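You operate a simulated robot arm through the tools that you are given. There is no shell and no other tool. Be economical: measure what you need, move in short steps, check, and stop when the job is done.

You run a simulated two-armed robot. Do the job below in one go: nothing can be reset, and whatever is moved stays where it is left.

Task
Push the yarn drawer shut. Press the blue button three times. Put the grey strip on the top of the beige desk away on the orange mat. Pick up the purple wool with one hand, pass it to the other hand and put it on the top of the wooden table. Take the resin jar and put it on the blue mat. Turn the freezer dial to -30. Take the yellow tube on the top of the wooden table and put it away on the radio bench top. Take the small can on the top of the white table and put it away on the middle shelf of the dairy bay. Pull the desk drawer open. Do these in any order. Set down upright: resin jar, small can.
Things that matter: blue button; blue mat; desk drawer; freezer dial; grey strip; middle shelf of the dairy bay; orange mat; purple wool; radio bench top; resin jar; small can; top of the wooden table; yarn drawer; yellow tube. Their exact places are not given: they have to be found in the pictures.

It is judged by the outcome, as a careful person would: the job done as asked, and still so three seconds after it is handed in. It fails if anything else is knocked over, pushed out of place, dropped, spilled or broken.

Robot
Two 6-joint arms with two-finger grippers on one trunk, on a base that drives. Base frame: it is fixed to the floor where the robot stands at the start and does not move with it; the origin is under the middle of the robot, x ahead of it, y to its left, z up. Readings come in m, rad, newtons and seconds.
The left shoulder is at the start at [0.03, 0.178, 0.838], the right one opposite. With the tool pointing down near the work surface each hand reaches from about 0.1 to 0.84 m from the robot's upright axis, wherever it stands, measured 20 degrees to its own side. Places, roughly: blue button [4.3, -0.9, 0.8]; blue mat [2.7, -0.1, 0.8]; desk drawer [-0.3, 1, 0.7]; freezer dial [3.4, 2.1, 0.7]; grey strip (5x16x3 cm) [4.2, -0.1, 0.9]; middle shelf of the dairy bay [-2.1, -3.3, 0.7]; orange mat (15x18 cm) [-0.04, -1.72, 0.76]; purple wool (5x5x10 cm) [4, 0.8, 0.9]; radio bench top [3.2, -5.7, 0.9]; resin jar [4, 1, 1]; small can [0.25, 1.5, 1]; top of the wooden table [2.5, -0.2, 0.8]; yarn drawer [0.6, -0.2, 0.7]; yellow tube [2.25, 0.25, 0.75]. Payload 2.54 kg a hand.
The TCP of each hand is the grasp point between the finger pads, 0.03 m short of the fingertips. In the tool frame z runs along the fingers and y along their closing line. The gripper opens to 0.116 m. The gripper's body begins 0.095 m behind the TCP.
Orientation is told as [roll, pitch, yaw] about the base's x, y, z axes, in that order, counted from this pose: with the fingers straight down and closing along the base's y, the tool's x points along the base's -x, its y along +y and its z along -z.

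Tools
- The arms move only by the tool nudge_tool. It takes "left_increments", "right_increments" or both (then of equal length, played together; a hand with none holds still); each is a list of rows, each a list of 7 numbers: the shift along the tool's x, y, z in units of 100 mm (1.0 is 100 mm), then the turn, a rotation vector about the tool's x, y, z in units of 45 degrees (1.0 is 45 degrees), then the finger opening in mm, from 0 to 116. In form: [[x, y, z, wx, wy, wz, hand], ...]. A call has 1 to 20 rows; each row is the pose to reach, as a shift and turn from the pose commanded when the call began, along the tool's axes at that moment. A call with a number of a shift or a turn outside -1 to 1 is refused whole. A row lasts 0.2 s, in which the tool goes at most 0.05 m and 0.15 rad; a call with a longer step from one row to the next is refused whole, and so is a gripper value outside its range. A pose out of reach is approached as far as the arm can. The call stops where the force on the tool passes 40 N (or 10 N more than at its start, if that is more) or the arm is blocked; 0.2 s more then pass. The fingers move at their own pace (about 0.153 m/s each) and stop on an object; they squeeze with about 39 N. The grip force told is the motor's: it shows also when the fingers shut on nothing. Time passes only in rows, and 0.2 s behind the last, so rows that repeat a pose let the fingers close. It gives the time, the measured TCP pose, the force on the tool (base axes), the opening and the grip force at its end, in the units of the frame above (readings bear some noise), with the torque about the TCP (base axes, N m) and any sound that the robot's microphone picked up.
- Cameras (640 x 400 px; columns grow to the right, rows downward): "scene" is now at [0.0192, 0.0294, 1.5362]; the picture's right is [0.50, -0.87, 0.00], its down [-0.81, -0.47, -0.37] and it looks along [0.32, 0.18, -0.93] (base axes); focal length 258 px, centre (320, 200). "left" rides on the left gripper at [0.069, 0.015, -0.122] in its tool frame; the picture's right is [-0.21, 0.98, 0.00], its down [-0.83, -0.18, -0.53] and it looks along [-0.52, -0.11, 0.85] (tool axes); focal length 251 px, centre (320, 200). "right" rides on the right gripper at [0.069, -0.015, -0.122] in its tool frame; the picture's right is [0.21, 0.98, 0.00], its down [-0.83, 0.18, -0.53] and it looks along [-0.52, 0.11, 0.85] (tool axes); focal length 251 px, centre (320, 200).
- camera(camera): a new picture of that camera. The clock stands still meanwhile.
- move_column(by): slides the trunk up (or, below 0, down) by that many m; the arms and the scene camera ride with it, the base frame stays. It gives what a move gives, with no picture.
- steer(legs): drives the robot by 1 to 6 legs, each [ahead, left, turn to the left] in m, m and rad, along the robot's own axes; the way and the turn of a leg run together, so that a leg with both is an arc; at most 1.5 m and 3.142 rad a leg. The arms and the cameras ride along, it lands a little off, and it stops where it bumps. It gives what a move gives.
- pan_tilt(pan, tilt): turns the head with the scene camera to pan (to the left, within 2.496 rad either way) and tilt (down, from -0.506 to 1.204), counted from straight ahead of the robot. It gives what a move gives.
- point_at(camera, pixels): for up to 12 pixels [column, row] of the newest picture of that camera ("zoom" is the newest enlarged one), the place [x, y, z] in the base frame of the surface seen there, good to about 0.002 m. The clock stands still meanwhile.
- enlarge(camera, box): a new picture of the part [left, top, right, bottom] of that camera's present view, enlarged. The clock stands still meanwhile.
- finish_job(): hands the job in; it is judged then, once.

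Work in short steps. Measure before you move; look again where a grasp or a placing could have gone wrong, and mend it. You have 145 turns and 198 pictures in all, those below and enlarged ones among them. Open the grippers and draw the arms clear of the work before you hand the job in, unless the task says otherwise.

The tools are called after "Call:" as name(argument=value, ...) on one line, values as JSON. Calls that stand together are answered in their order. nudge_tool: Moves the arms, as the interface text tells. Its arguments: {"type":"object","properties":{"left_increments":{"type":"array","items":{"type":"array","items":{"type":"number"}}},"right_increments":{"type":"array","items":{"type":"array","items":{"type":"number"}}}},"required":[]} The other tools are called the same way: move_column (by) slides the trunk up or down; steer (legs) drives the base; pan_tilt (pan, tilt) turns the head that bears the scene camera; camera (camera) takes a picture; point_at (camera, pixels) gives the place of the surface under pixels of a picture; enlarge (camera, box) takes an enlarged picture of a part of a camera's view; finish_job () hands the job in.

At the start:

```text
t: 0.0
left_tool_pos: [0.3196, 0.4347, 0.9452]
left_orientation: [-0.001, 0.0, 0.0]
left_ft_force: [-0.9, -0.1, -0.1]
left_wrist_torque: [-0.02, -0.01, 0.02]
left_gripper_width: 0.1161
left_grip_force: 0.0
right_tool_pos: [0.427, 0.0484, 0.9467]
right_orientation: [-0.001, 0.001, 0.001]
right_ft_force: [-0.2, -0.5, 0.5]
right_wrist_torque: [0.02, 0.02, -0.02]
right_gripper_width: 0.1162
right_grip_force: 0.2
trunk travel left (down, up): [-0.05, 0.49]
robot x, y, heading: [-0.001, -0.0011, 0.004]
head pan, tilt: [0.525, 1.196]
```

scene: 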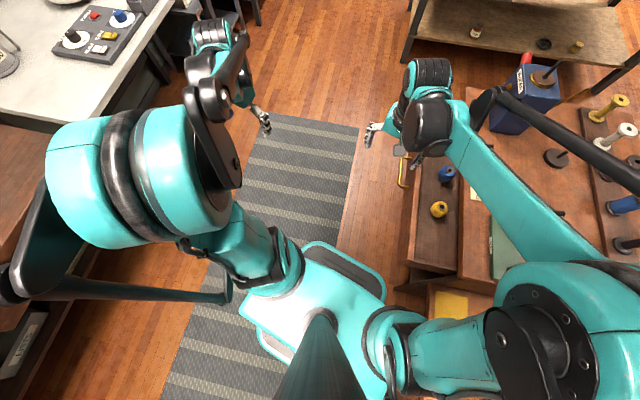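
right: 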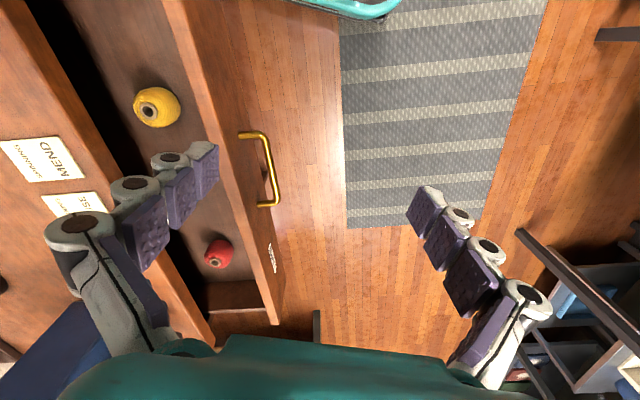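
left: 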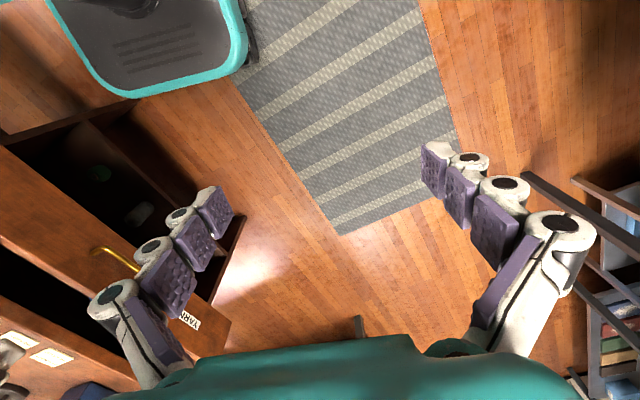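

The yarn drawer is open at the right near the robot. I look around with the head to learn the surroundings.

Call:
pan_tilt(pan=-0.5, tilt=0.7)

Call:
camera(camera="scene")

Call:
pan_tilt(pan=0.3, tilt=0.3)

Call:
camera(camera="scene")

Call:
pan_tilt(pan=1.6, tilt=0.6)

Call:
camera(camera="scene")

Call:
pan_tilt(pan=-1.8, tilt=0.4)

Call:
camera(camera="scene")

```text
t: 1.3
left_tool_pos: [0.3192, 0.4365, 0.9459]
left_orientation: [0.0, 0.001, 0.0]
left_ft_force: [0.0, -0.4, 0.5]
left_wrist_torque: [0.03, -0.04, 0.01]
left_gripper_width: 0.1161
left_grip_force: 0.0
right_tool_pos: [0.4272, 0.0492, 0.9476]
right_orientation: [0.0, 0.001, 0.0]
right_ft_force: [0.2, -1.2, 0.1]
right_wrist_torque: [0.0, -0.01, 0.02]
right_gripper_width: 0.1157
right_grip_force: 0.0
trunk travel left (down, up): [-0.05, 0.49]
robot x, y, heading: [0.0003, -0.002, -0.0]
head pan, tilt: [-0.499, 0.7]
```

```text
194 pictures are left
```

scene: 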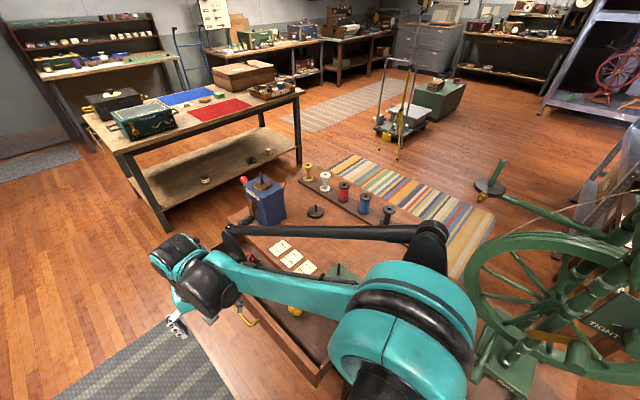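

```text
t: 2.4
left_tool_pos: [0.3202, 0.4353, 0.9454]
left_orientation: [0.001, -0.001, -0.001]
left_ft_force: [-0.5, -0.7, -1.2]
left_wrist_torque: [-0.02, 0.0, -0.02]
left_gripper_width: 0.1158
left_grip_force: 0.1
right_tool_pos: [0.4266, 0.0493, 0.9472]
right_orientation: [0.001, 0.0, -0.001]
right_ft_force: [-0.4, 0.7, -0.5]
right_wrist_torque: [0.04, 0.03, -0.02]
right_gripper_width: 0.1158
right_grip_force: 0.0
trunk travel left (down, up): [-0.05, 0.49]
robot x, y, heading: [-0.0, -0.0002, -0.002]
head pan, tilt: [0.3, 0.3]
```

```text
193 pictures are left
```

scene: 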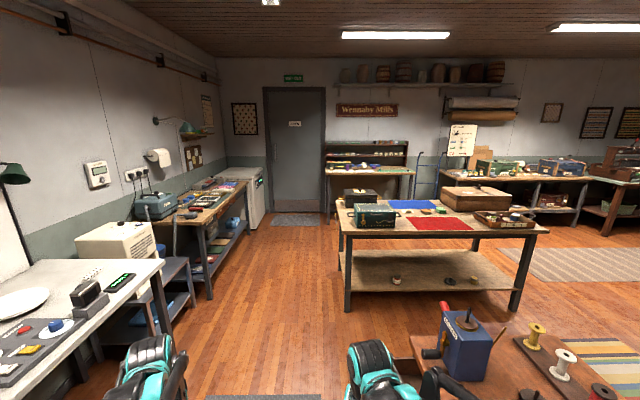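

```text
t: 3.9
left_tool_pos: [0.3199, 0.4352, 0.9463]
left_orientation: [0.0, 0.001, 0.0]
left_ft_force: [-0.5, 0.3, -0.4]
left_wrist_torque: [0.02, 0.02, 0.0]
left_gripper_width: 0.116
left_grip_force: 0.0
right_tool_pos: [0.4264, 0.0494, 0.947]
right_orientation: [-0.001, 0.0, 0.0]
right_ft_force: [0.0, 0.1, 0.6]
right_wrist_torque: [0.02, 0.04, 0.01]
right_gripper_width: 0.1162
right_grip_force: 0.0
trunk travel left (down, up): [-0.05, 0.49]
robot x, y, heading: [0.0009, 0.0031, 0.0]
head pan, tilt: [1.6, 0.6]
```

```text
192 pictures are left
```

scene: 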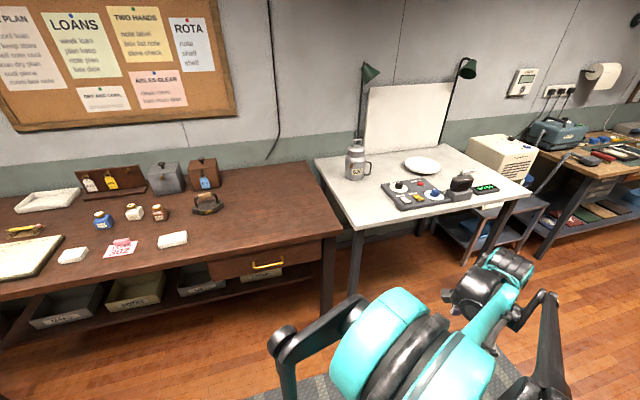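

```text
t: 6.8
left_tool_pos: [0.3205, 0.4359, 0.9451]
left_orientation: [0.0, 0.0, 0.001]
left_ft_force: [-0.4, 0.4, 0.3]
left_wrist_torque: [-0.03, 0.01, -0.01]
left_gripper_width: 0.116
left_grip_force: 0.0
right_tool_pos: [0.4261, 0.0487, 0.9476]
right_orientation: [-0.002, 0.0, -0.001]
right_ft_force: [0.5, -0.4, 1.4]
right_wrist_torque: [-0.01, 0.0, -0.01]
right_gripper_width: 0.1161
right_grip_force: 0.0
trunk travel left (down, up): [-0.05, 0.49]
robot x, y, heading: [-0.0011, 0.0007, 0.008]
head pan, tilt: [-1.799, 0.4]
```

```text
191 pictures are left
```

scene: 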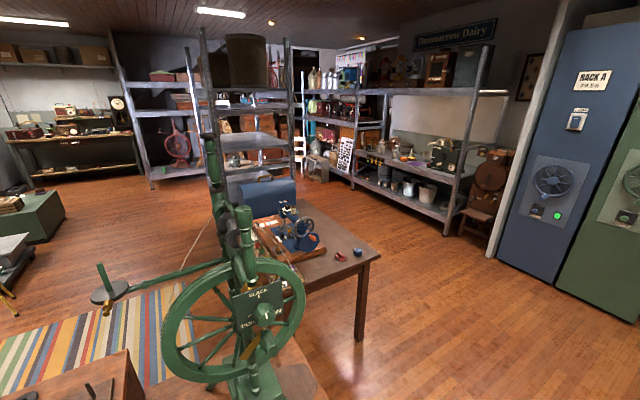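

I look down at the yarn drawer more closely, and get places of key features.

Call:
pan_tilt(pan=-0.1, tilt=1.1)

Call:
camera(camera="scene")

Call:
camera(camera="right")

Call:
point_at(camera="right", pixels=[[160, 105], [215, 250], [265, 170], [190, 20], [260, 300], [200, 100], [100, 150], [245, 240], [172, 70]])

```text
t: 8.5
left_tool_pos: [0.3207, 0.4348, 0.944]
left_orientation: [0.001, -0.001, -0.001]
left_ft_force: [-0.5, -0.2, 1.1]
left_wrist_torque: [-0.02, -0.01, -0.04]
left_gripper_width: 0.1161
left_grip_force: 0.0
right_tool_pos: [0.4263, 0.0492, 0.9473]
right_orientation: [0.0, 0.001, 0.0]
right_ft_force: [-0.2, 0.8, -0.7]
right_wrist_torque: [-0.03, 0.01, 0.01]
right_gripper_width: 0.1159
right_grip_force: 0.1
trunk travel left (down, up): [-0.05, 0.49]
robot x, y, heading: [-0.0006, -0.0002, -0.001]
head pan, tilt: [-0.099, 1.1]
```

```text
190 pictures are left
```

scene: 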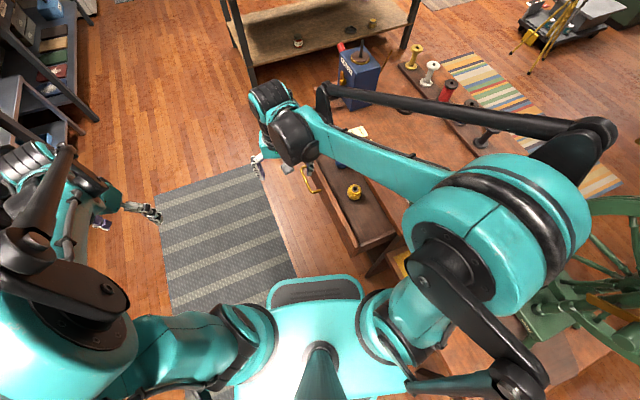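

```text
189 pictures are left
```

right: 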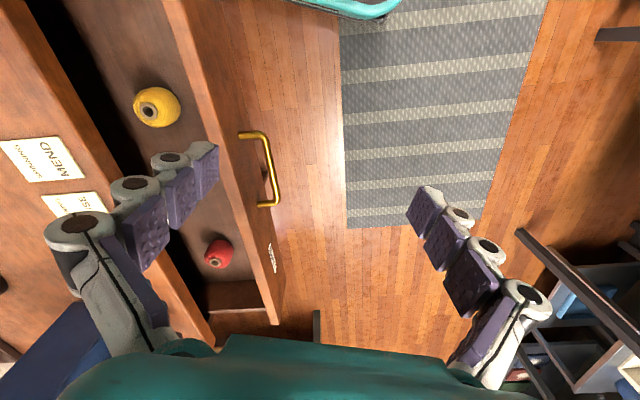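

```text
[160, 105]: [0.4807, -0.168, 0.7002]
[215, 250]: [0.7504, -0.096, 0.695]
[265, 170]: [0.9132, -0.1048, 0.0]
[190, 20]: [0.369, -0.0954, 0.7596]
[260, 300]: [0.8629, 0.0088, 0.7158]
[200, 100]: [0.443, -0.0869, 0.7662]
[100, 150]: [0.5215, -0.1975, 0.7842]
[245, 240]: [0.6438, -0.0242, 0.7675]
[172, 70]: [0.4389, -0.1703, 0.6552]
```

The drawer front runs from about (190,0) to (280,320) in the right picture; I measure its top edge, handle and the desk edge.

Call:
point_at(camera="right", pixels=[[186, 5], [207, 80], [232, 160], [252, 230], [275, 310], [262, 320], [272, 170], [265, 140], [270, 203], [140, 210], [120, 160], [200, 330]])

Call:
enlarge(camera="right", box=[0, 0, 320, 340])

```text
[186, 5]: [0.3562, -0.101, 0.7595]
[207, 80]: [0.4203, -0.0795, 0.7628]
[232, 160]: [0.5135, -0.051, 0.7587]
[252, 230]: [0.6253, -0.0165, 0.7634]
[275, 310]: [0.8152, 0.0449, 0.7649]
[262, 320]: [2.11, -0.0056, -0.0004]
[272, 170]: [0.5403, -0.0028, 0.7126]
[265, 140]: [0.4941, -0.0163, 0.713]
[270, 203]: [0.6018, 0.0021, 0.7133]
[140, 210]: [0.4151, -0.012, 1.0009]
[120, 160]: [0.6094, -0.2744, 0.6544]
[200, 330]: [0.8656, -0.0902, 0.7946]
```

```text
1.18 times, centred on (160, 170) of right
```

zoom: 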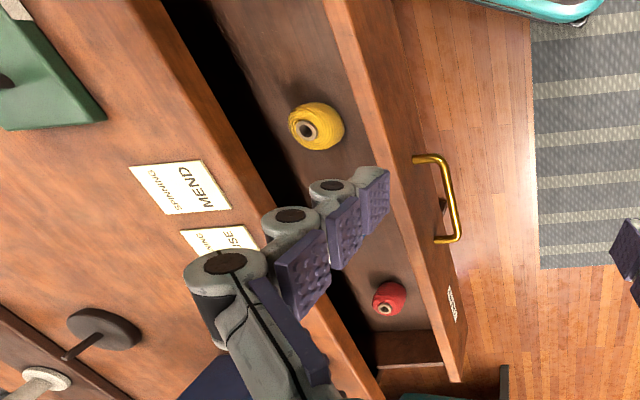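

Front edge line goes (0.356,-0.101)→(0.815,0.045), i.e. turned 0.308 rad; handle centre (0.545,-0.005,0.713). I close the right hand, turn it square and bring it in front of the drawer.

Call:
nudge_tool(right_increments=[[-0.25, 0, 0, 0, 0, -0.13, 60], [-0.5, 0, 0.1, 0, 0, -0.26, 0], [-0.75, 0, 0.3, 0, 0, -0.39, 0], [-0.95, 0, 0.6, 0, 0, -0.39, 0], [-1.0, 0, 0.95, 0, 0, -0.39, 0]])

Call:
camera(camera="right")

```text
t: 9.7
left_tool_pos: [0.3203, 0.4343, 0.9461]
left_orientation: [0.001, 0.001, -0.001]
left_ft_force: [0.1, -0.4, -0.2]
left_wrist_torque: [-0.01, 0.01, 0.01]
left_gripper_width: 0.1162
left_grip_force: 0.1
right_tool_pos: [0.5281, 0.0488, 0.8502]
right_orientation: [-0.001, -0.001, 0.308]
right_ft_force: [0.1, 0.0, 0.0]
right_wrist_torque: [-0.02, 0.0, -0.01]
right_gripper_width: 0.0002
right_grip_force: 28.5
trunk travel left (down, up): [-0.05, 0.49]
robot x, y, heading: [-0.0027, -0.0011, 0.001]
head pan, tilt: [-0.099, 1.1]
```

```text
187 pictures are left
```

right: 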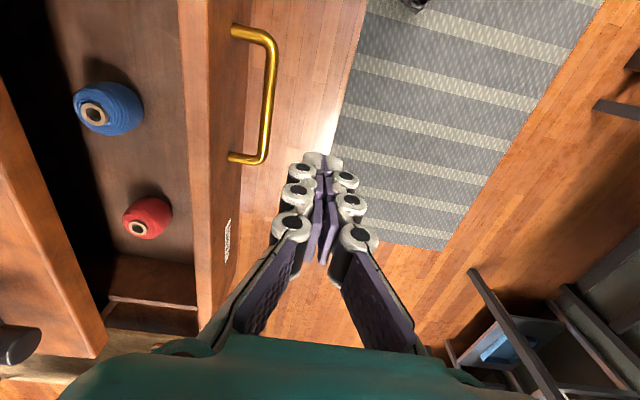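

Well aligned. I go down beside the front and push gently along the tool's -y.

Call:
nudge_tool(right_increments=[[0, 0, 0.46, 0, 0, 0, 0], [0, 0, 0.9, 0, 0, 0, 0], [0, -0.3, 0.9, 0, 0, 0, 0], [0, -0.6, 0.9, 0, 0, 0, 0], [0, -0.75, 0.9, 0, 0, 0, 0], [0, -0.85, 0.9, 0, 0, 0, 0], [0, -0.95, 0.9, 0, 0, 0, 0], [0, -1.0, 0.9, 0, 0, 0, 0]])

Call:
nudge_tool(right_increments=[[0, -0.1, 0, 0, 0, 0, 0], [0, -0.2, 0, 0, 0, 0, 0], [0, -0.3, 0, 0, 0, 0, 0], [0, -0.4, 0, 0, 0, 0, 0], [0, -0.5, 0, 0, 0, 0, 0], [0, -0.6, 0, 0, 0, 0, 0], [0, -0.7, 0, 0, 0, 0, 0], [0, -0.8, 0, 0, 0, 0, 0], [0, -0.9, 0, 0, 0, 0, 0], [0, -1.0, 0, 0, 0, 0, 0]])

Call:
camera(camera="right")

```text
t: 11.5
left_tool_pos: [0.3198, 0.4349, 0.944]
left_orientation: [0.0, 0.0, 0.0]
left_ft_force: [0.6, 0.3, 0.2]
left_wrist_torque: [0.03, 0.02, 0.02]
left_gripper_width: 0.116
left_grip_force: 0.0
right_tool_pos: [0.556, -0.0471, 0.763]
right_orientation: [0.0, 0.001, 0.307]
right_ft_force: [-0.2, -0.3, 0.5]
right_wrist_torque: [0.0, 0.01, 0.02]
right_gripper_width: 0.0003
right_grip_force: 28.3
trunk travel left (down, up): [-0.05, 0.49]
robot x, y, heading: [-0.0001, -0.0031, 0.002]
head pan, tilt: [-0.099, 1.1]
```

```text
t: 13.7
left_tool_pos: [0.3203, 0.4344, 0.9443]
left_orientation: [0.0, 0.0, 0.001]
left_ft_force: [-0.6, 0.0, 0.0]
left_wrist_torque: [-0.02, 0.02, 0.0]
left_gripper_width: 0.1159
left_grip_force: 0.1
right_tool_pos: [0.5875, -0.1429, 0.764]
right_orientation: [0.0, 0.0, 0.303]
right_ft_force: [-0.1, 0.5, -0.2]
right_wrist_torque: [0.01, 0.0, -0.02]
right_gripper_width: 0.0
right_grip_force: 29.1
trunk travel left (down, up): [-0.05, 0.49]
robot x, y, heading: [-0.0008, 0.0022, 0.002]
head pan, tilt: [-0.099, 1.1]
```

```text
186 pictures are left
```

right: 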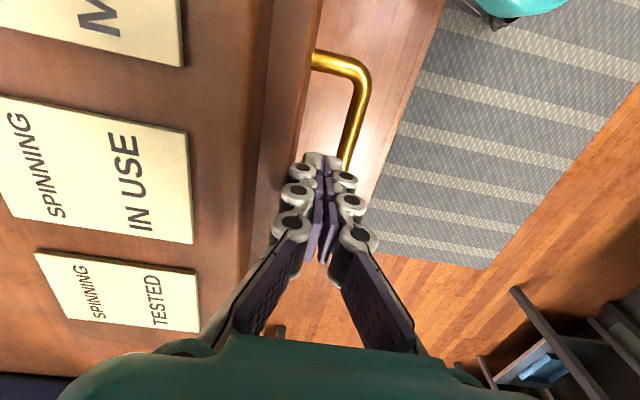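

The drawer has gone in most of the way; I keep pushing until it stops.

Call:
nudge_tool(right_increments=[[0, -0.08, 0, 0, 0, 0, 0], [0, -0.16, 0, 0, 0, 0, 0], [0, -0.24, 0, 0, 0, 0, 0], [0, -0.32, 0, 0, 0, 0, 0], [0, -0.4, 0, 0, 0, 0, 0], [0, -0.48, 0, 0, 0, 0, 0], [0, -0.56, 0, 0, 0, 0, 0], [0, -0.64, 0, 0, 0, 0, 0]])

Call:
camera(camera="right")

```text
t: 14.5
left_tool_pos: [0.3192, 0.4367, 0.9454]
left_orientation: [0.0, 0.001, 0.001]
left_ft_force: [-0.2, 0.2, 0.5]
left_wrist_torque: [0.05, 0.0, 0.01]
left_gripper_width: 0.1159
left_grip_force: 0.1
right_tool_pos: [0.5908, -0.1569, 0.7622]
right_orientation: [0.013, 0.001, 0.313]
right_ft_force: [-3.0, 11.0, 2.1]
right_wrist_torque: [-0.46, -0.18, -0.01]
right_gripper_width: 0.0001
right_grip_force: 27.9
trunk travel left (down, up): [-0.05, 0.49]
robot x, y, heading: [-0.002, 0.003, -0.002]
head pan, tilt: [-0.099, 1.1]
stopped in row 4 (right hand): the force on the tool passed its limit at 48 N (the readings are from after the stop); the commanded pose is now the measured one
```

```text
185 pictures are left
```

right: 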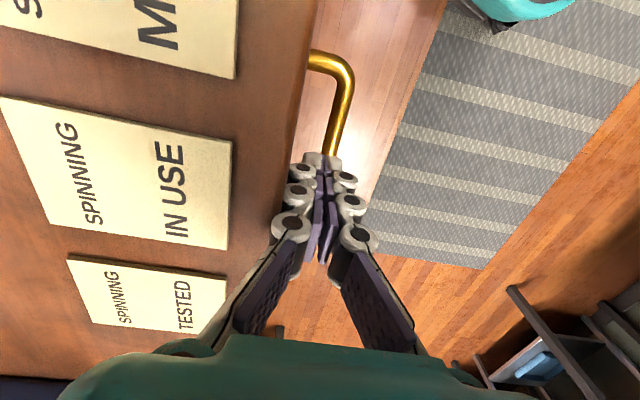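

Stopped at 48 N, front appears flush. I back off, rise, and check the drawer.

Call:
nudge_tool(right_increments=[[0, 0.3, 0, 0, 0, 0, 0], [0, 0.7, 0, 0, 0, 0, 0], [0, 1.0, 0, 0, 0, 0, 0], [0, 1.0, -0.5, 0, 0, 0, 0], [0, 1.0, -1.0, 0, 0, 0, 0]])

Call:
camera(camera="right")

Call:
camera(camera="scene")

Call:
camera(camera="left")

```text
t: 15.7
left_tool_pos: [0.3182, 0.4363, 0.9446]
left_orientation: [0.0, 0.0, 0.001]
left_ft_force: [-0.1, -0.8, -0.6]
left_wrist_torque: [0.0, -0.01, -0.03]
left_gripper_width: 0.1158
left_grip_force: 0.1
right_tool_pos: [0.5608, -0.0636, 0.8638]
right_orientation: [0.008, 0.002, 0.313]
right_ft_force: [0.5, 0.1, 0.4]
right_wrist_torque: [-0.03, -0.01, -0.02]
right_gripper_width: 0.0
right_grip_force: 28.4
trunk travel left (down, up): [-0.05, 0.49]
robot x, y, heading: [-0.0012, 0.0002, 0.003]
head pan, tilt: [-0.099, 1.1]
```

```text
184 pictures are left
```

right: 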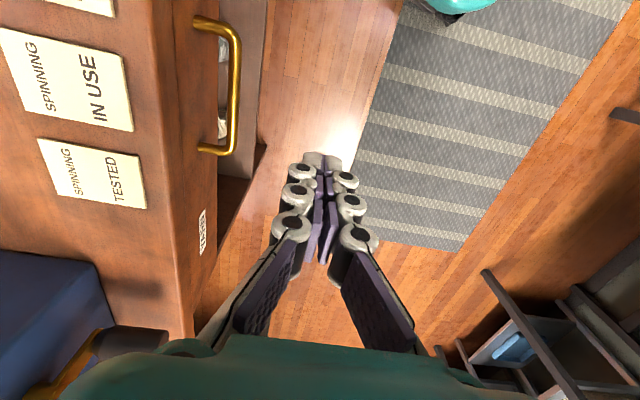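

```text
183 pictures are left
```

scene: 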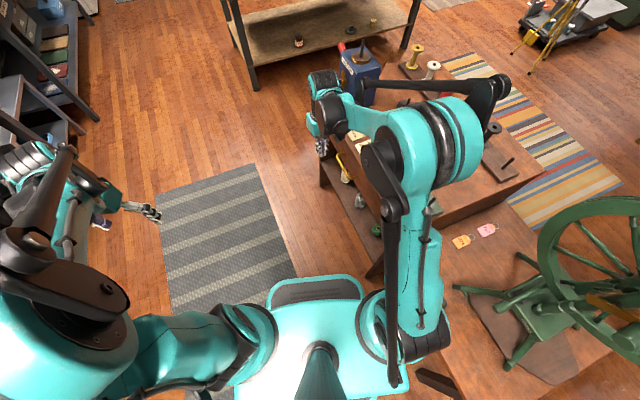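

```text
182 pictures are left
```

left: 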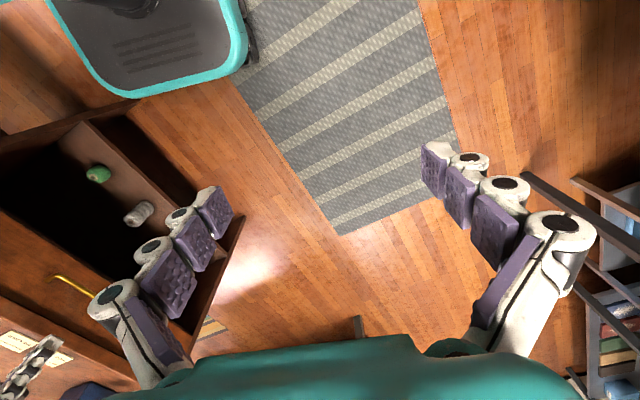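

I verify flushness by comparing the drawer front with the table edge.

Call:
enlarge(camera="right", box=[120, 0, 280, 360])

Call:
point_at(camera="right", pixels=[[203, 228], [165, 150], [175, 250], [188, 320], [186, 100], [150, 10]])

```text
1.11 times, centred on (200, 180) of right
```

zoom: 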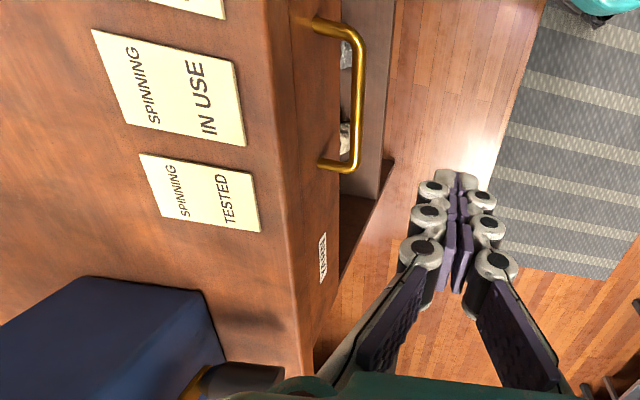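

```text
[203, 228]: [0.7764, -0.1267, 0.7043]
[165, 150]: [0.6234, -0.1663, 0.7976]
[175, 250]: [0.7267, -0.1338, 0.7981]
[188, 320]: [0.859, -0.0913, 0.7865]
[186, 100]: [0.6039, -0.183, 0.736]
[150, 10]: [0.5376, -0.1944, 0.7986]
```

The drawer is shut (front at -0.356 along its normal, table edge -0.347). Now I look at the desk drawer and the can on the white table.

Call:
pan_tilt(pan=1.6, tilt=0.7)

Call:
camera(camera="scene")

Call:
point_at(camera="scene", pixels=[[264, 230], [250, 233], [282, 228], [210, 245], [310, 222], [345, 205], [510, 165], [355, 130], [353, 105], [320, 130]])

Call:
enlarge(camera="scene", box=[180, 70, 440, 270])

```text
t: 17.4
left_tool_pos: [0.3193, 0.4358, 0.9432]
left_orientation: [0.0, 0.001, 0.002]
left_ft_force: [0.4, -0.6, -0.5]
left_wrist_torque: [-0.03, -0.01, -0.01]
left_gripper_width: 0.1162
left_grip_force: 0.2
right_tool_pos: [0.561, -0.0644, 0.8638]
right_orientation: [0.008, 0.004, 0.313]
right_ft_force: [0.5, -0.4, 0.0]
right_wrist_torque: [-0.01, 0.0, 0.01]
right_gripper_width: 0.0
right_grip_force: 28.5
trunk travel left (down, up): [-0.05, 0.49]
robot x, y, heading: [0.0008, -0.0007, 0.002]
head pan, tilt: [1.6, 0.7]
```

```text
180 pictures are left
```

scene: 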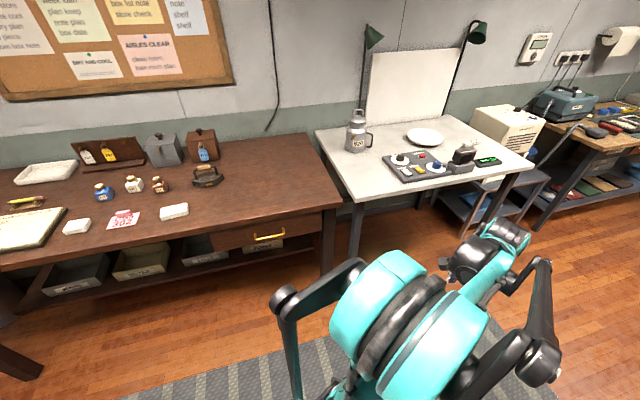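

```text
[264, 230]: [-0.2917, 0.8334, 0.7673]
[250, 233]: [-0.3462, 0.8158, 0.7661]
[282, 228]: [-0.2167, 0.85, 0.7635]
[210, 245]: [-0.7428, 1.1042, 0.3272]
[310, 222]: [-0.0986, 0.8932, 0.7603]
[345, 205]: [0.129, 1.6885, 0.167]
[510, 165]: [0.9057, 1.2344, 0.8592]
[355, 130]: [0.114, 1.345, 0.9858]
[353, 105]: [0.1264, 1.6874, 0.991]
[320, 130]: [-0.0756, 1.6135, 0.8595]
```

```text
2.00 times, centred on (310, 170) of scene
```

zoom: 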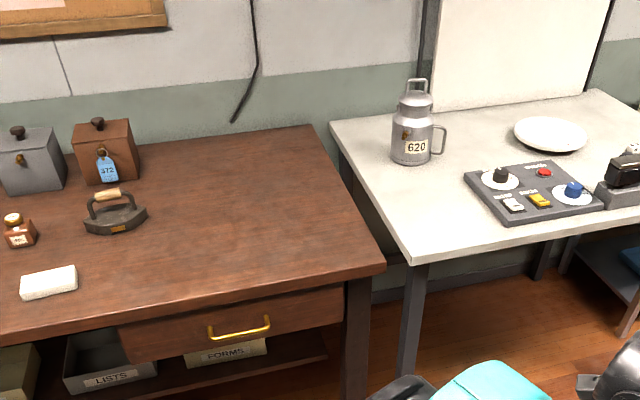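

I measure the handle and the can via the enlarged picture.

Call:
point_at(camera="zoom", pixels=[[212, 335], [267, 322], [240, 329], [240, 310], [160, 345], [325, 305], [250, 295], [412, 155], [414, 98], [418, 82], [441, 140], [414, 125]])

Call:
enlarge(camera="scene", box=[320, 95, 400, 165])

```text
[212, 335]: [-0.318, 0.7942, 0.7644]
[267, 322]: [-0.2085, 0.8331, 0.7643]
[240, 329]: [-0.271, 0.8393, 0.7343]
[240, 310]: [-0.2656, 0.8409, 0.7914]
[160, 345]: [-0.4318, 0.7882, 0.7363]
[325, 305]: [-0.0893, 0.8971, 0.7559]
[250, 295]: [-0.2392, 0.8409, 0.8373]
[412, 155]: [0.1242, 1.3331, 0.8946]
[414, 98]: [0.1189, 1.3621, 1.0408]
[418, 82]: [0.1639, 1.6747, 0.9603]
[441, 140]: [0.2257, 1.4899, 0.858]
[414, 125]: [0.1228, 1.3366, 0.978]
```

```text
5.71 times, centred on (360, 130) of scene
```

zoom: 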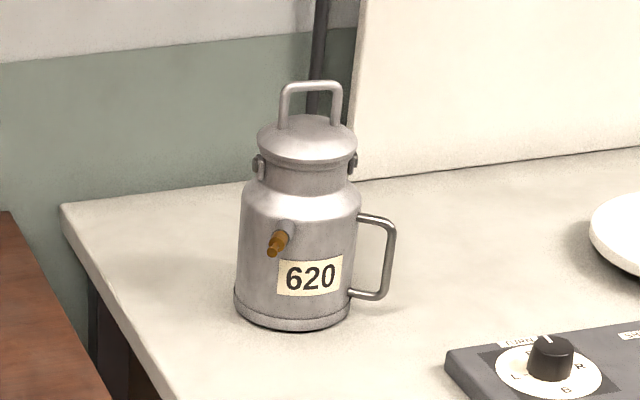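

Drawer front faces normal (0.303,-0.953); handle bar centre about (-0.263,0.814,0.764). I draw the right hand back and undo its yaw, then drive to stand in front of the desk drawer facing it.

Call:
nudge_tool(right_increments=[[0.3, 0, -0.2, 0, 0, 0.13, 0], [0.6, -0.2, -0.2, 0, 0, 0.26, 0], [0.9, -0.4, -0.2, 0, 0, 0.4, 0], [1.0, -0.5, -0.2, 0, 0, 0.4, 60]])

Call:
steer(legs=[[0, 0, 1.877], [0.176, 0.204, 0]])

Call:
pan_tilt(pan=-0.2, tilt=0.8)

Call:
camera(camera="scene")

```text
t: 18.4
left_tool_pos: [0.3183, 0.4356, 0.9456]
left_orientation: [0.001, -0.001, 0.002]
left_ft_force: [-0.1, 0.3, 0.0]
left_wrist_torque: [0.01, -0.01, -0.01]
left_gripper_width: 0.1161
left_grip_force: 0.0
right_tool_pos: [0.4826, -0.1421, 0.8835]
right_orientation: [0.01, 0.006, -0.002]
right_ft_force: [0.6, -0.3, -0.1]
right_wrist_torque: [-0.01, 0.0, 0.04]
right_gripper_width: 0.0601
right_grip_force: 0.1
trunk travel left (down, up): [-0.05, 0.49]
robot x, y, heading: [0.0015, 0.0038, 0.003]
head pan, tilt: [1.6, 0.7]
```

```text
t: 24.9
left_tool_pos: [-0.7627, 0.2789, 0.9442]
left_orientation: [-0.001, 0.001, 1.879]
left_ft_force: [0.5, -0.5, -1.4]
left_wrist_torque: [-0.03, -0.02, -0.01]
left_gripper_width: 0.1162
left_grip_force: 0.1
right_tool_pos: [-0.2606, 0.6097, 0.8826]
right_orientation: [0.008, 0.006, 1.874]
right_ft_force: [-0.8, -0.1, 0.6]
right_wrist_torque: [-0.02, -0.05, 0.01]
right_gripper_width: 0.0602
right_grip_force: 0.0
trunk travel left (down, up): [-0.05, 0.49]
robot x, y, heading: [-0.2512, 0.1052, 1.878]
head pan, tilt: [1.6, 0.7]
```

```text
t: 26.7
left_tool_pos: [-0.7613, 0.2786, 0.9452]
left_orientation: [0.0, -0.001, 1.879]
left_ft_force: [0.1, -0.2, -0.1]
left_wrist_torque: [-0.04, 0.01, 0.0]
left_gripper_width: 0.116
left_grip_force: 0.0
right_tool_pos: [-0.2594, 0.6086, 0.8824]
right_orientation: [0.011, 0.005, 1.873]
right_ft_force: [0.4, -0.7, 0.1]
right_wrist_torque: [0.03, 0.01, -0.01]
right_gripper_width: 0.0599
right_grip_force: 0.1
trunk travel left (down, up): [-0.05, 0.49]
robot x, y, heading: [-0.2487, 0.1029, 1.875]
head pan, tilt: [-0.201, 0.799]
```

```text
177 pictures are left
```

scene: 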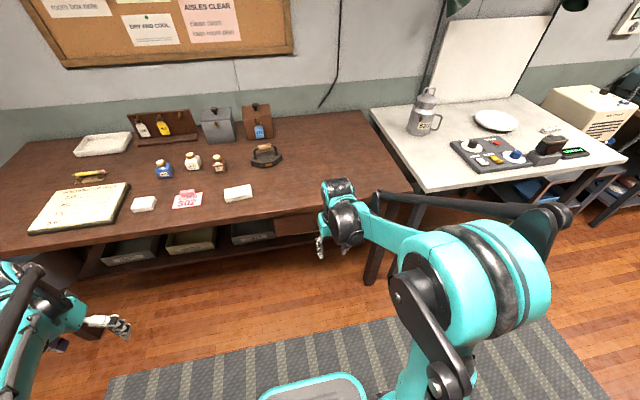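

Robot is at the right place. I now turn the right hand so the fingers point ahead and close vertically.

Call:
nudge_tool(right_increments=[[0, 0, 0.15, -0.11, -0.11, 0.11, 60], [0, 0, 0.3, -0.22, -0.22, 0.22, 60], [0, 0, 0.45, -0.33, -0.33, 0.33, 60], [0, 0, 0.6, -0.44, -0.44, 0.44, 60], [0, 0, 0.75, -0.55, -0.55, 0.55, 60], [0, 0, 0.9, -0.66, -0.66, 0.66, 60], [0, 0, 1.0, -0.77, -0.77, 0.77, 60]])

Call:
nudge_tool(right_increments=[[0, 0, 0, -0.11, -0.11, 0.11, 60], [0, 0, 0, -0.22, -0.22, 0.22, 60], [0, 0, 0, -0.33, -0.33, 0.33, 60], [0, 0, 0, -0.44, -0.44, 0.44, 60], [0, 0, 0, -0.55, -0.55, 0.55, 60], [0, 0, 0, -0.66, -0.66, 0.66, 60], [0, 0, 0, -0.77, -0.77, 0.77, 60]])

Call:
camera(camera="right")

Call:
camera(camera="scene")

```text
t: 28.3
left_tool_pos: [-0.7622, 0.2785, 0.9445]
left_orientation: [0.001, 0.0, 1.878]
left_ft_force: [0.0, -0.8, -0.7]
left_wrist_torque: [0.01, 0.03, 0.02]
left_gripper_width: 0.1161
left_grip_force: 0.1
right_tool_pos: [-0.2642, 0.6357, 0.8436]
right_orientation: [0.788, -0.328, 1.087]
right_ft_force: [0.1, 0.1, -0.3]
right_wrist_torque: [0.0, 0.02, 0.03]
right_gripper_width: 0.06
right_grip_force: 0.0
right hand out of reach, approached as far as the arm can: row 6, 7
trunk travel left (down, up): [-0.05, 0.49]
robot x, y, heading: [-0.255, 0.1068, 1.874]
head pan, tilt: [-0.201, 0.799]
```

```text
t: 30.1
left_tool_pos: [-0.7621, 0.2779, 0.9463]
left_orientation: [0.002, 0.001, 1.877]
left_ft_force: [0.3, 0.1, 0.6]
left_wrist_torque: [-0.03, 0.03, 0.02]
left_gripper_width: 0.1157
left_grip_force: 0.1
right_tool_pos: [-0.3124, 0.6773, 0.9849]
right_orientation: [1.441, 0.061, 0.368]
right_ft_force: [0.4, -0.2, 0.2]
right_wrist_torque: [0.02, 0.0, 0.03]
right_gripper_width: 0.0602
right_grip_force: 0.1
right hand out of reach, approached as far as the arm can: row 1, 2, 3, 4, 5, 6, 7
trunk travel left (down, up): [-0.05, 0.49]
robot x, y, heading: [-0.2497, 0.1023, 1.882]
head pan, tilt: [-0.201, 0.799]
stopped in row 7 (right hand): the arm was blocked; the commanded pose is now the measured one
```

```text
176 pictures are left
```

right: 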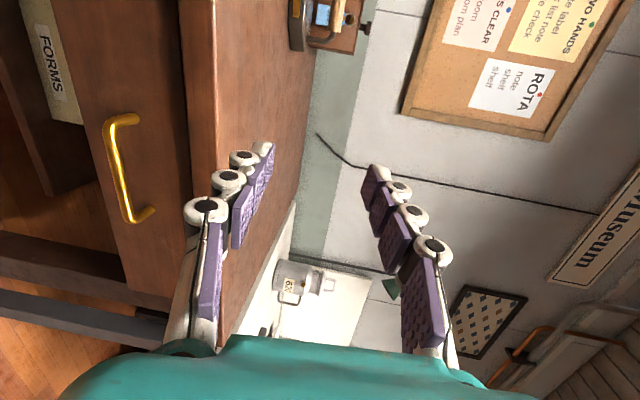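

```text
175 pictures are left
```

scene: 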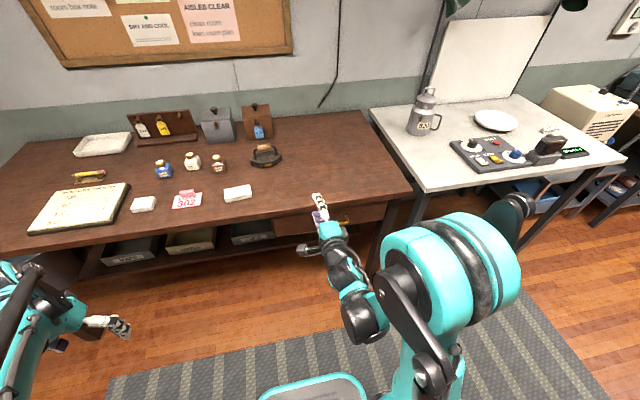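

Fingers point ahead nearly level, but the hand rides high (0.985). I correct the small tilt and lower it.

Call:
nudge_tool(right_increments=[[0, -0.2, 0, -0.08, -0.04, -0.04, 60], [0, -0.4, 0, -0.165, -0.078, -0.08, 60], [0, -0.7, 0, -0.165, -0.078, -0.08, 60], [0, -1.0, 0, -0.165, -0.078, -0.08, 60], [0, -1.0, 0, -0.165, -0.078, -0.08, 60]])

```text
t: 31.3
left_tool_pos: [-0.7623, 0.2785, 0.9444]
left_orientation: [0.0, 0.001, 1.878]
left_ft_force: [0.2, 0.4, -0.1]
left_wrist_torque: [0.0, 0.02, 0.0]
left_gripper_width: 0.116
left_grip_force: 0.1
right_tool_pos: [-0.3281, 0.7024, 0.997]
right_orientation: [1.545, -0.012, 0.316]
right_ft_force: [0.6, 0.2, 0.7]
right_wrist_torque: [0.02, -0.03, 0.01]
right_gripper_width: 0.0602
right_grip_force: 0.0
right hand out of reach, approached as far as the arm can: row 1, 2, 3, 4, 5
trunk travel left (down, up): [-0.05, 0.49]
robot x, y, heading: [-0.2522, 0.1078, 1.875]
head pan, tilt: [-0.201, 0.799]
```

The level pose can't go lower this close. I drive back 0.2 m so the forearm can stretch, then try reaching ahead and down.

Call:
steer(legs=[[-0.2, 0, 0]])

Call:
nudge_tool(right_increments=[[0, 0, 0.4, 0, 0, 0, 60], [0, 0, 0.8, 0, 0, 0, 60], [0, -0.4, 1.0, 0, 0, 0, 60], [0, -0.8, 1.0, 0, 0, 0, 60], [0, -1.0, 1.0, 0, 0, 0, 60]])

```text
t: 32.9
left_tool_pos: [-0.7017, 0.0878, 0.9451]
left_orientation: [0.001, -0.001, 1.878]
left_ft_force: [0.4, -0.2, 0.8]
left_wrist_torque: [0.02, -0.02, -0.01]
left_gripper_width: 0.1156
left_grip_force: 0.0
right_tool_pos: [-0.2675, 0.5101, 0.999]
right_orientation: [1.547, -0.012, 0.315]
right_ft_force: [0.5, -1.2, -0.3]
right_wrist_torque: [-0.01, 0.01, -0.02]
right_gripper_width: 0.0601
right_grip_force: 0.1
trunk travel left (down, up): [-0.05, 0.49]
robot x, y, heading: [-0.1885, -0.0878, 1.876]
head pan, tilt: [-0.201, 0.799]
```

```text
t: 34.1
left_tool_pos: [-0.7017, 0.089, 0.9446]
left_orientation: [0.0, 0.001, 1.878]
left_ft_force: [-0.3, -0.2, 0.7]
left_wrist_torque: [0.0, 0.02, -0.01]
left_gripper_width: 0.1157
left_grip_force: 0.2
right_tool_pos: [-0.3051, 0.6184, 0.9145]
right_orientation: [1.542, -0.011, 0.315]
right_ft_force: [-0.3, 0.4, -0.1]
right_wrist_torque: [-0.01, -0.02, -0.02]
right_gripper_width: 0.0598
right_grip_force: 0.0
right hand out of reach, approached as far as the arm can: row 4, 5
trunk travel left (down, up): [-0.05, 0.49]
robot x, y, heading: [-0.1933, -0.0876, 1.875]
head pan, tilt: [-0.201, 0.799]
```

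Reaching lower works when stretched. I lower the trunk 0.05, tilt the fingers 30° down, shift 0.1 m right and go down.

Call:
move_column(by=-0.049)

Call:
nudge_tool(right_increments=[[-0.25, 0, 0, 0.17, 0, 0, 60], [-0.5, 0, 0, 0.34, 0, 0, 60], [-0.75, -0.2, 0, 0.51, 0, 0, 60], [-0.95, -0.5, 0, 0.667, 0, 0, 60], [-0.95, -0.9, 0, 0.667, 0, 0, 60], [-0.95, -1.0, 0, 0.667, 0, 0, 60]])

Call:
camera(camera="right")

```text
t: 35.0
left_tool_pos: [-0.7018, 0.0878, 0.8958]
left_orientation: [0.0, -0.001, 1.878]
left_ft_force: [0.8, -0.3, 0.6]
left_wrist_torque: [0.03, 0.03, -0.01]
left_gripper_width: 0.1159
left_grip_force: 0.0
right_tool_pos: [-0.3054, 0.6173, 0.8664]
right_orientation: [1.543, -0.012, 0.315]
right_ft_force: [0.0, -0.2, 0.6]
right_wrist_torque: [0.0, 0.02, 0.0]
right_gripper_width: 0.0597
right_grip_force: 0.1
trunk travel left (down, up): [-0.001, 0.539]
robot x, y, heading: [-0.1883, -0.0818, 1.879]
head pan, tilt: [-0.201, 0.799]
```

```text
t: 36.4
left_tool_pos: [-0.7033, 0.0889, 0.8957]
left_orientation: [0.0, 0.0, 1.878]
left_ft_force: [-0.7, -0.1, 1.1]
left_wrist_torque: [-0.03, -0.01, 0.02]
left_gripper_width: 0.1161
left_grip_force: 0.0
right_tool_pos: [-0.2127, 0.6451, 0.7661]
right_orientation: [1.02, -0.012, 0.316]
right_ft_force: [0.6, 0.2, -0.1]
right_wrist_torque: [0.02, -0.01, 0.0]
right_gripper_width: 0.0598
right_grip_force: 0.0
right hand out of reach, approached as far as the arm can: row 1
trunk travel left (down, up): [-0.001, 0.539]
robot x, y, heading: [-0.1915, -0.0857, 1.876]
head pan, tilt: [-0.201, 0.799]
```

```text
174 pictures are left
```

right: 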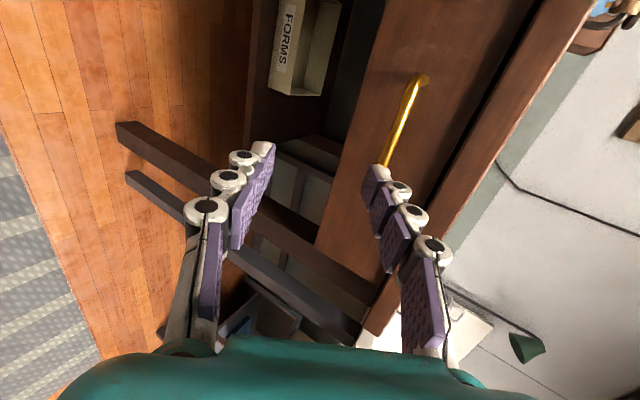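

The handle is at about (405,120) in the right picture. I measure it precisely from here.

Call:
point_at(camera="right", pixels=[[410, 100], [404, 120], [397, 140], [388, 160], [380, 100], [350, 170], [422, 77]])

Call:
enlarge(camera="right", box=[350, 50, 460, 190])

```text
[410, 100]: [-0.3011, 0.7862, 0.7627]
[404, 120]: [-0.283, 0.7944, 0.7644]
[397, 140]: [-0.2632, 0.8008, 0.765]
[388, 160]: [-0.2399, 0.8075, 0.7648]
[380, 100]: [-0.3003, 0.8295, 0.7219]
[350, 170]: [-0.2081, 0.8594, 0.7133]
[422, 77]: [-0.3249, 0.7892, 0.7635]
```

```text
2.86 times, centred on (405, 120) of right
```

zoom: 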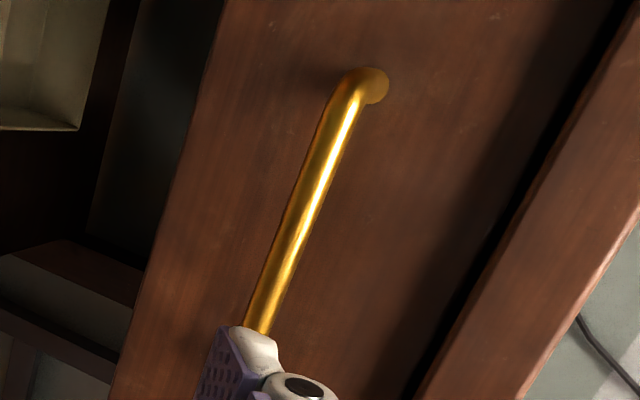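

Bar centre ≈ (-0.266,0.803,0.763), laterally aligned. I advance with fingers open 32 mm so the bar lies near the fingertips.

Call:
nudge_tool(right_increments=[[0, 0.2, 0.3, 0, 0, 0, 32], [0, 0.4, 0.6, 0, 0, 0, 32], [0, 0.52, 0.77, 0, 0, 0, 32]])

Call:
camera(camera="right")

```text
t: 37.2
left_tool_pos: [-0.7019, 0.0882, 0.896]
left_orientation: [0.0, 0.0, 1.877]
left_ft_force: [-0.6, -1.4, 0.2]
left_wrist_torque: [-0.04, 0.0, 0.01]
left_gripper_width: 0.116
left_grip_force: 0.0
right_tool_pos: [-0.24, 0.7343, 0.7719]
right_orientation: [1.019, -0.014, 0.316]
right_ft_force: [0.9, 0.9, -0.1]
right_wrist_torque: [-0.05, 0.0, -0.06]
right_gripper_width: 0.0318
right_grip_force: 0.1
trunk travel left (down, up): [-0.001, 0.539]
robot x, y, heading: [-0.1919, -0.0859, 1.877]
head pan, tilt: [-0.201, 0.799]
```

```text
172 pictures are left
```

right: 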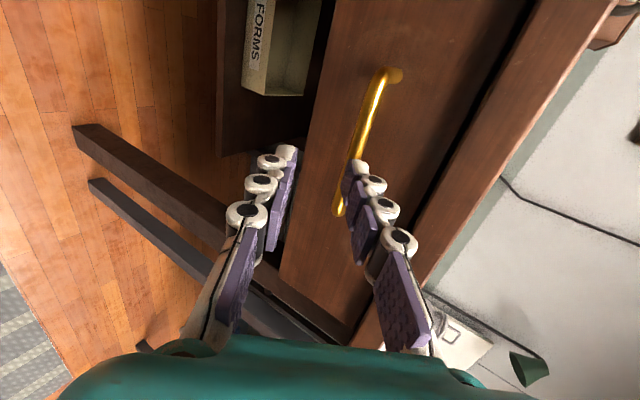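

On track; remaining 0.06 m ahead. I advance and close on the bar.

Call:
nudge_tool(right_increments=[[0, 0.16, 0.26, 0, 0, 0, 32], [0, 0.315, 0.513, 0, 0, 0, 32], [0, 0.315, 0.513, 0, 0, 0, 0], [0, 0.315, 0.513, 0, 0, 0, 0]])

Call:
camera(camera="right")

```text
t: 38.2
left_tool_pos: [-0.7019, 0.0891, 0.8953]
left_orientation: [-0.001, 0.0, 1.877]
left_ft_force: [-0.9, -0.2, 0.1]
left_wrist_torque: [0.0, -0.02, 0.01]
left_gripper_width: 0.1161
left_grip_force: 0.1
right_tool_pos: [-0.2582, 0.7907, 0.7691]
right_orientation: [1.015, -0.01, 0.315]
right_ft_force: [3.4, -16.7, -20.7]
right_wrist_torque: [-0.51, 0.05, -0.26]
right_gripper_width: 0.0109
right_grip_force: 37.9
trunk travel left (down, up): [-0.001, 0.539]
robot x, y, heading: [-0.1894, -0.0843, 1.878]
head pan, tilt: [-0.201, 0.799]
```

```text
171 pictures are left
```

right: 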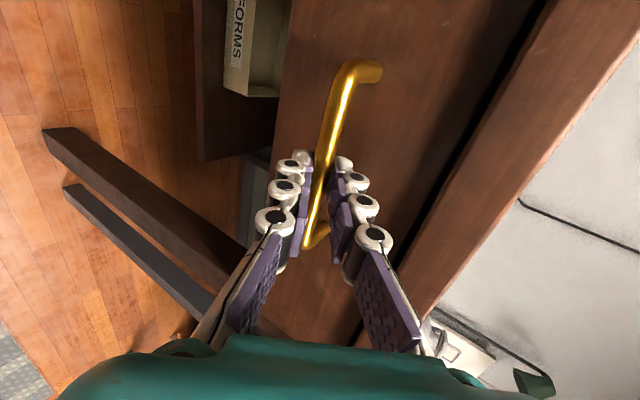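

Gripped (10.9 mm). I pull straight back with the arm.

Call:
nudge_tool(right_increments=[[0, -0.1, -0.17, 0, 0, 0, 0], [0, -0.21, -0.34, 0, 0, 0, 0], [0, -0.31, -0.51, 0, 0, 0, 0], [0, -0.42, -0.68, 0, 0, 0, 0], [0, -0.52, -0.85, 0, 0, 0, 0]])

Call:
camera(camera="right")

```text
t: 39.4
left_tool_pos: [-0.7017, 0.0899, 0.8951]
left_orientation: [0.002, 0.003, 1.878]
left_ft_force: [-0.1, 0.1, 0.2]
left_wrist_torque: [0.03, 0.02, 0.03]
left_gripper_width: 0.116
left_grip_force: 0.0
right_tool_pos: [-0.2299, 0.6986, 0.7683]
right_orientation: [1.018, -0.011, 0.316]
right_ft_force: [2.9, 0.2, -27.4]
right_wrist_torque: [-0.45, -0.01, -0.38]
right_gripper_width: 0.0107
right_grip_force: 38.6
trunk travel left (down, up): [-0.001, 0.539]
robot x, y, heading: [-0.1939, -0.0835, 1.879]
head pan, tilt: [-0.201, 0.799]
```

```text
170 pictures are left
```

right: 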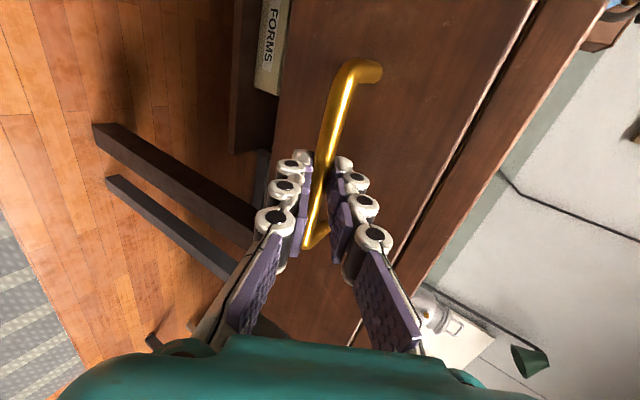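

It opens. I pull another 0.1 m, until its stop if it comes.

Call:
nudge_tool(right_increments=[[0, -0.13, -0.15, 0, 0, 0, 0], [0, -0.24, -0.32, 0, 0, 0, 0], [0, -0.34, -0.49, 0, 0, 0, 0], [0, -0.45, -0.66, 0, 0, 0, 0], [0, -0.55, -0.83, 0, 0, 0, 0], [0, -0.61, -0.92, 0, 0, 0, 0]])

Call:
camera(camera="right")

Call:
camera(camera="scene")

```text
t: 40.8
left_tool_pos: [-0.7027, 0.0877, 0.8946]
left_orientation: [0.0, 0.001, 1.878]
left_ft_force: [0.5, 0.2, 0.7]
left_wrist_torque: [0.02, -0.02, -0.02]
left_gripper_width: 0.116
left_grip_force: 0.1
right_tool_pos: [-0.1959, 0.5935, 0.7684]
right_orientation: [1.015, -0.01, 0.317]
right_ft_force: [-4.2, -1.5, -1.3]
right_wrist_torque: [-0.12, 0.28, -0.22]
right_gripper_width: 0.0111
right_grip_force: 37.9
right hand out of reach, approached as far as the arm can: row 6
trunk travel left (down, up): [-0.001, 0.539]
robot x, y, heading: [-0.1915, -0.0873, 1.875]
head pan, tilt: [-0.201, 0.799]
```

```text
169 pictures are left
```

right: 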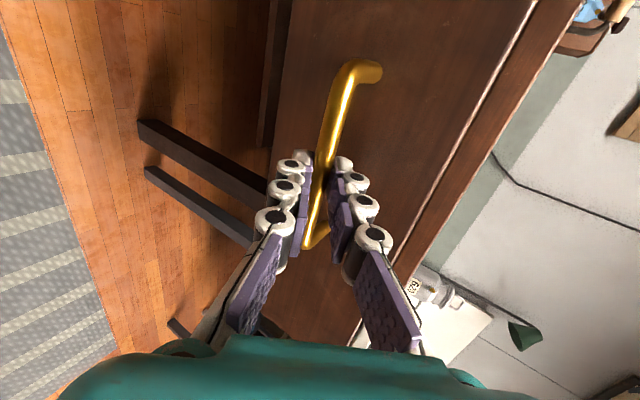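

```text
168 pictures are left
```

scene: 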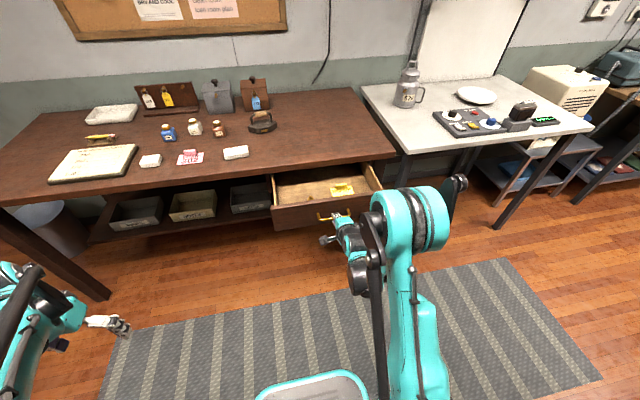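

Open ~0.2 m. I drive back slightly while holding to see if more travel remains.

Call:
steer(legs=[[-0.06, 0, 0]])

Call:
camera(camera="scene")

```text
t: 41.8
left_tool_pos: [-0.6852, 0.0293, 0.8955]
left_orientation: [0.001, 0.0, 1.881]
left_ft_force: [0.1, 0.5, -0.3]
left_wrist_torque: [-0.02, 0.01, 0.0]
left_gripper_width: 0.1158
left_grip_force: 0.0
right_tool_pos: [-0.177, 0.5366, 0.77]
right_orientation: [1.015, -0.011, 0.319]
right_ft_force: [-3.1, -2.3, -6.2]
right_wrist_torque: [-0.22, 0.39, 0.08]
right_gripper_width: 0.0107
right_grip_force: 37.9
trunk travel left (down, up): [-0.001, 0.539]
robot x, y, heading: [-0.1743, -0.143, 1.875]
head pan, tilt: [-0.201, 0.799]
```

```text
167 pictures are left
```

scene: 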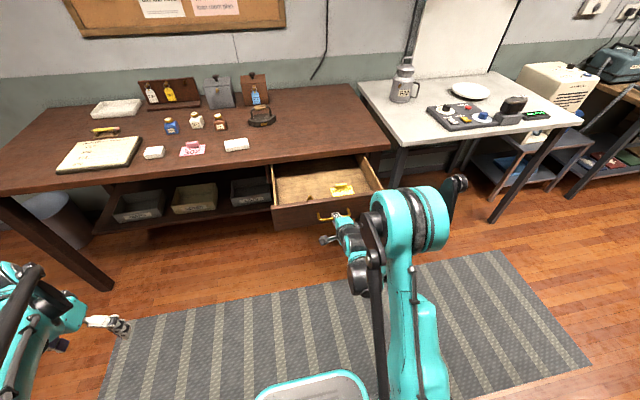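

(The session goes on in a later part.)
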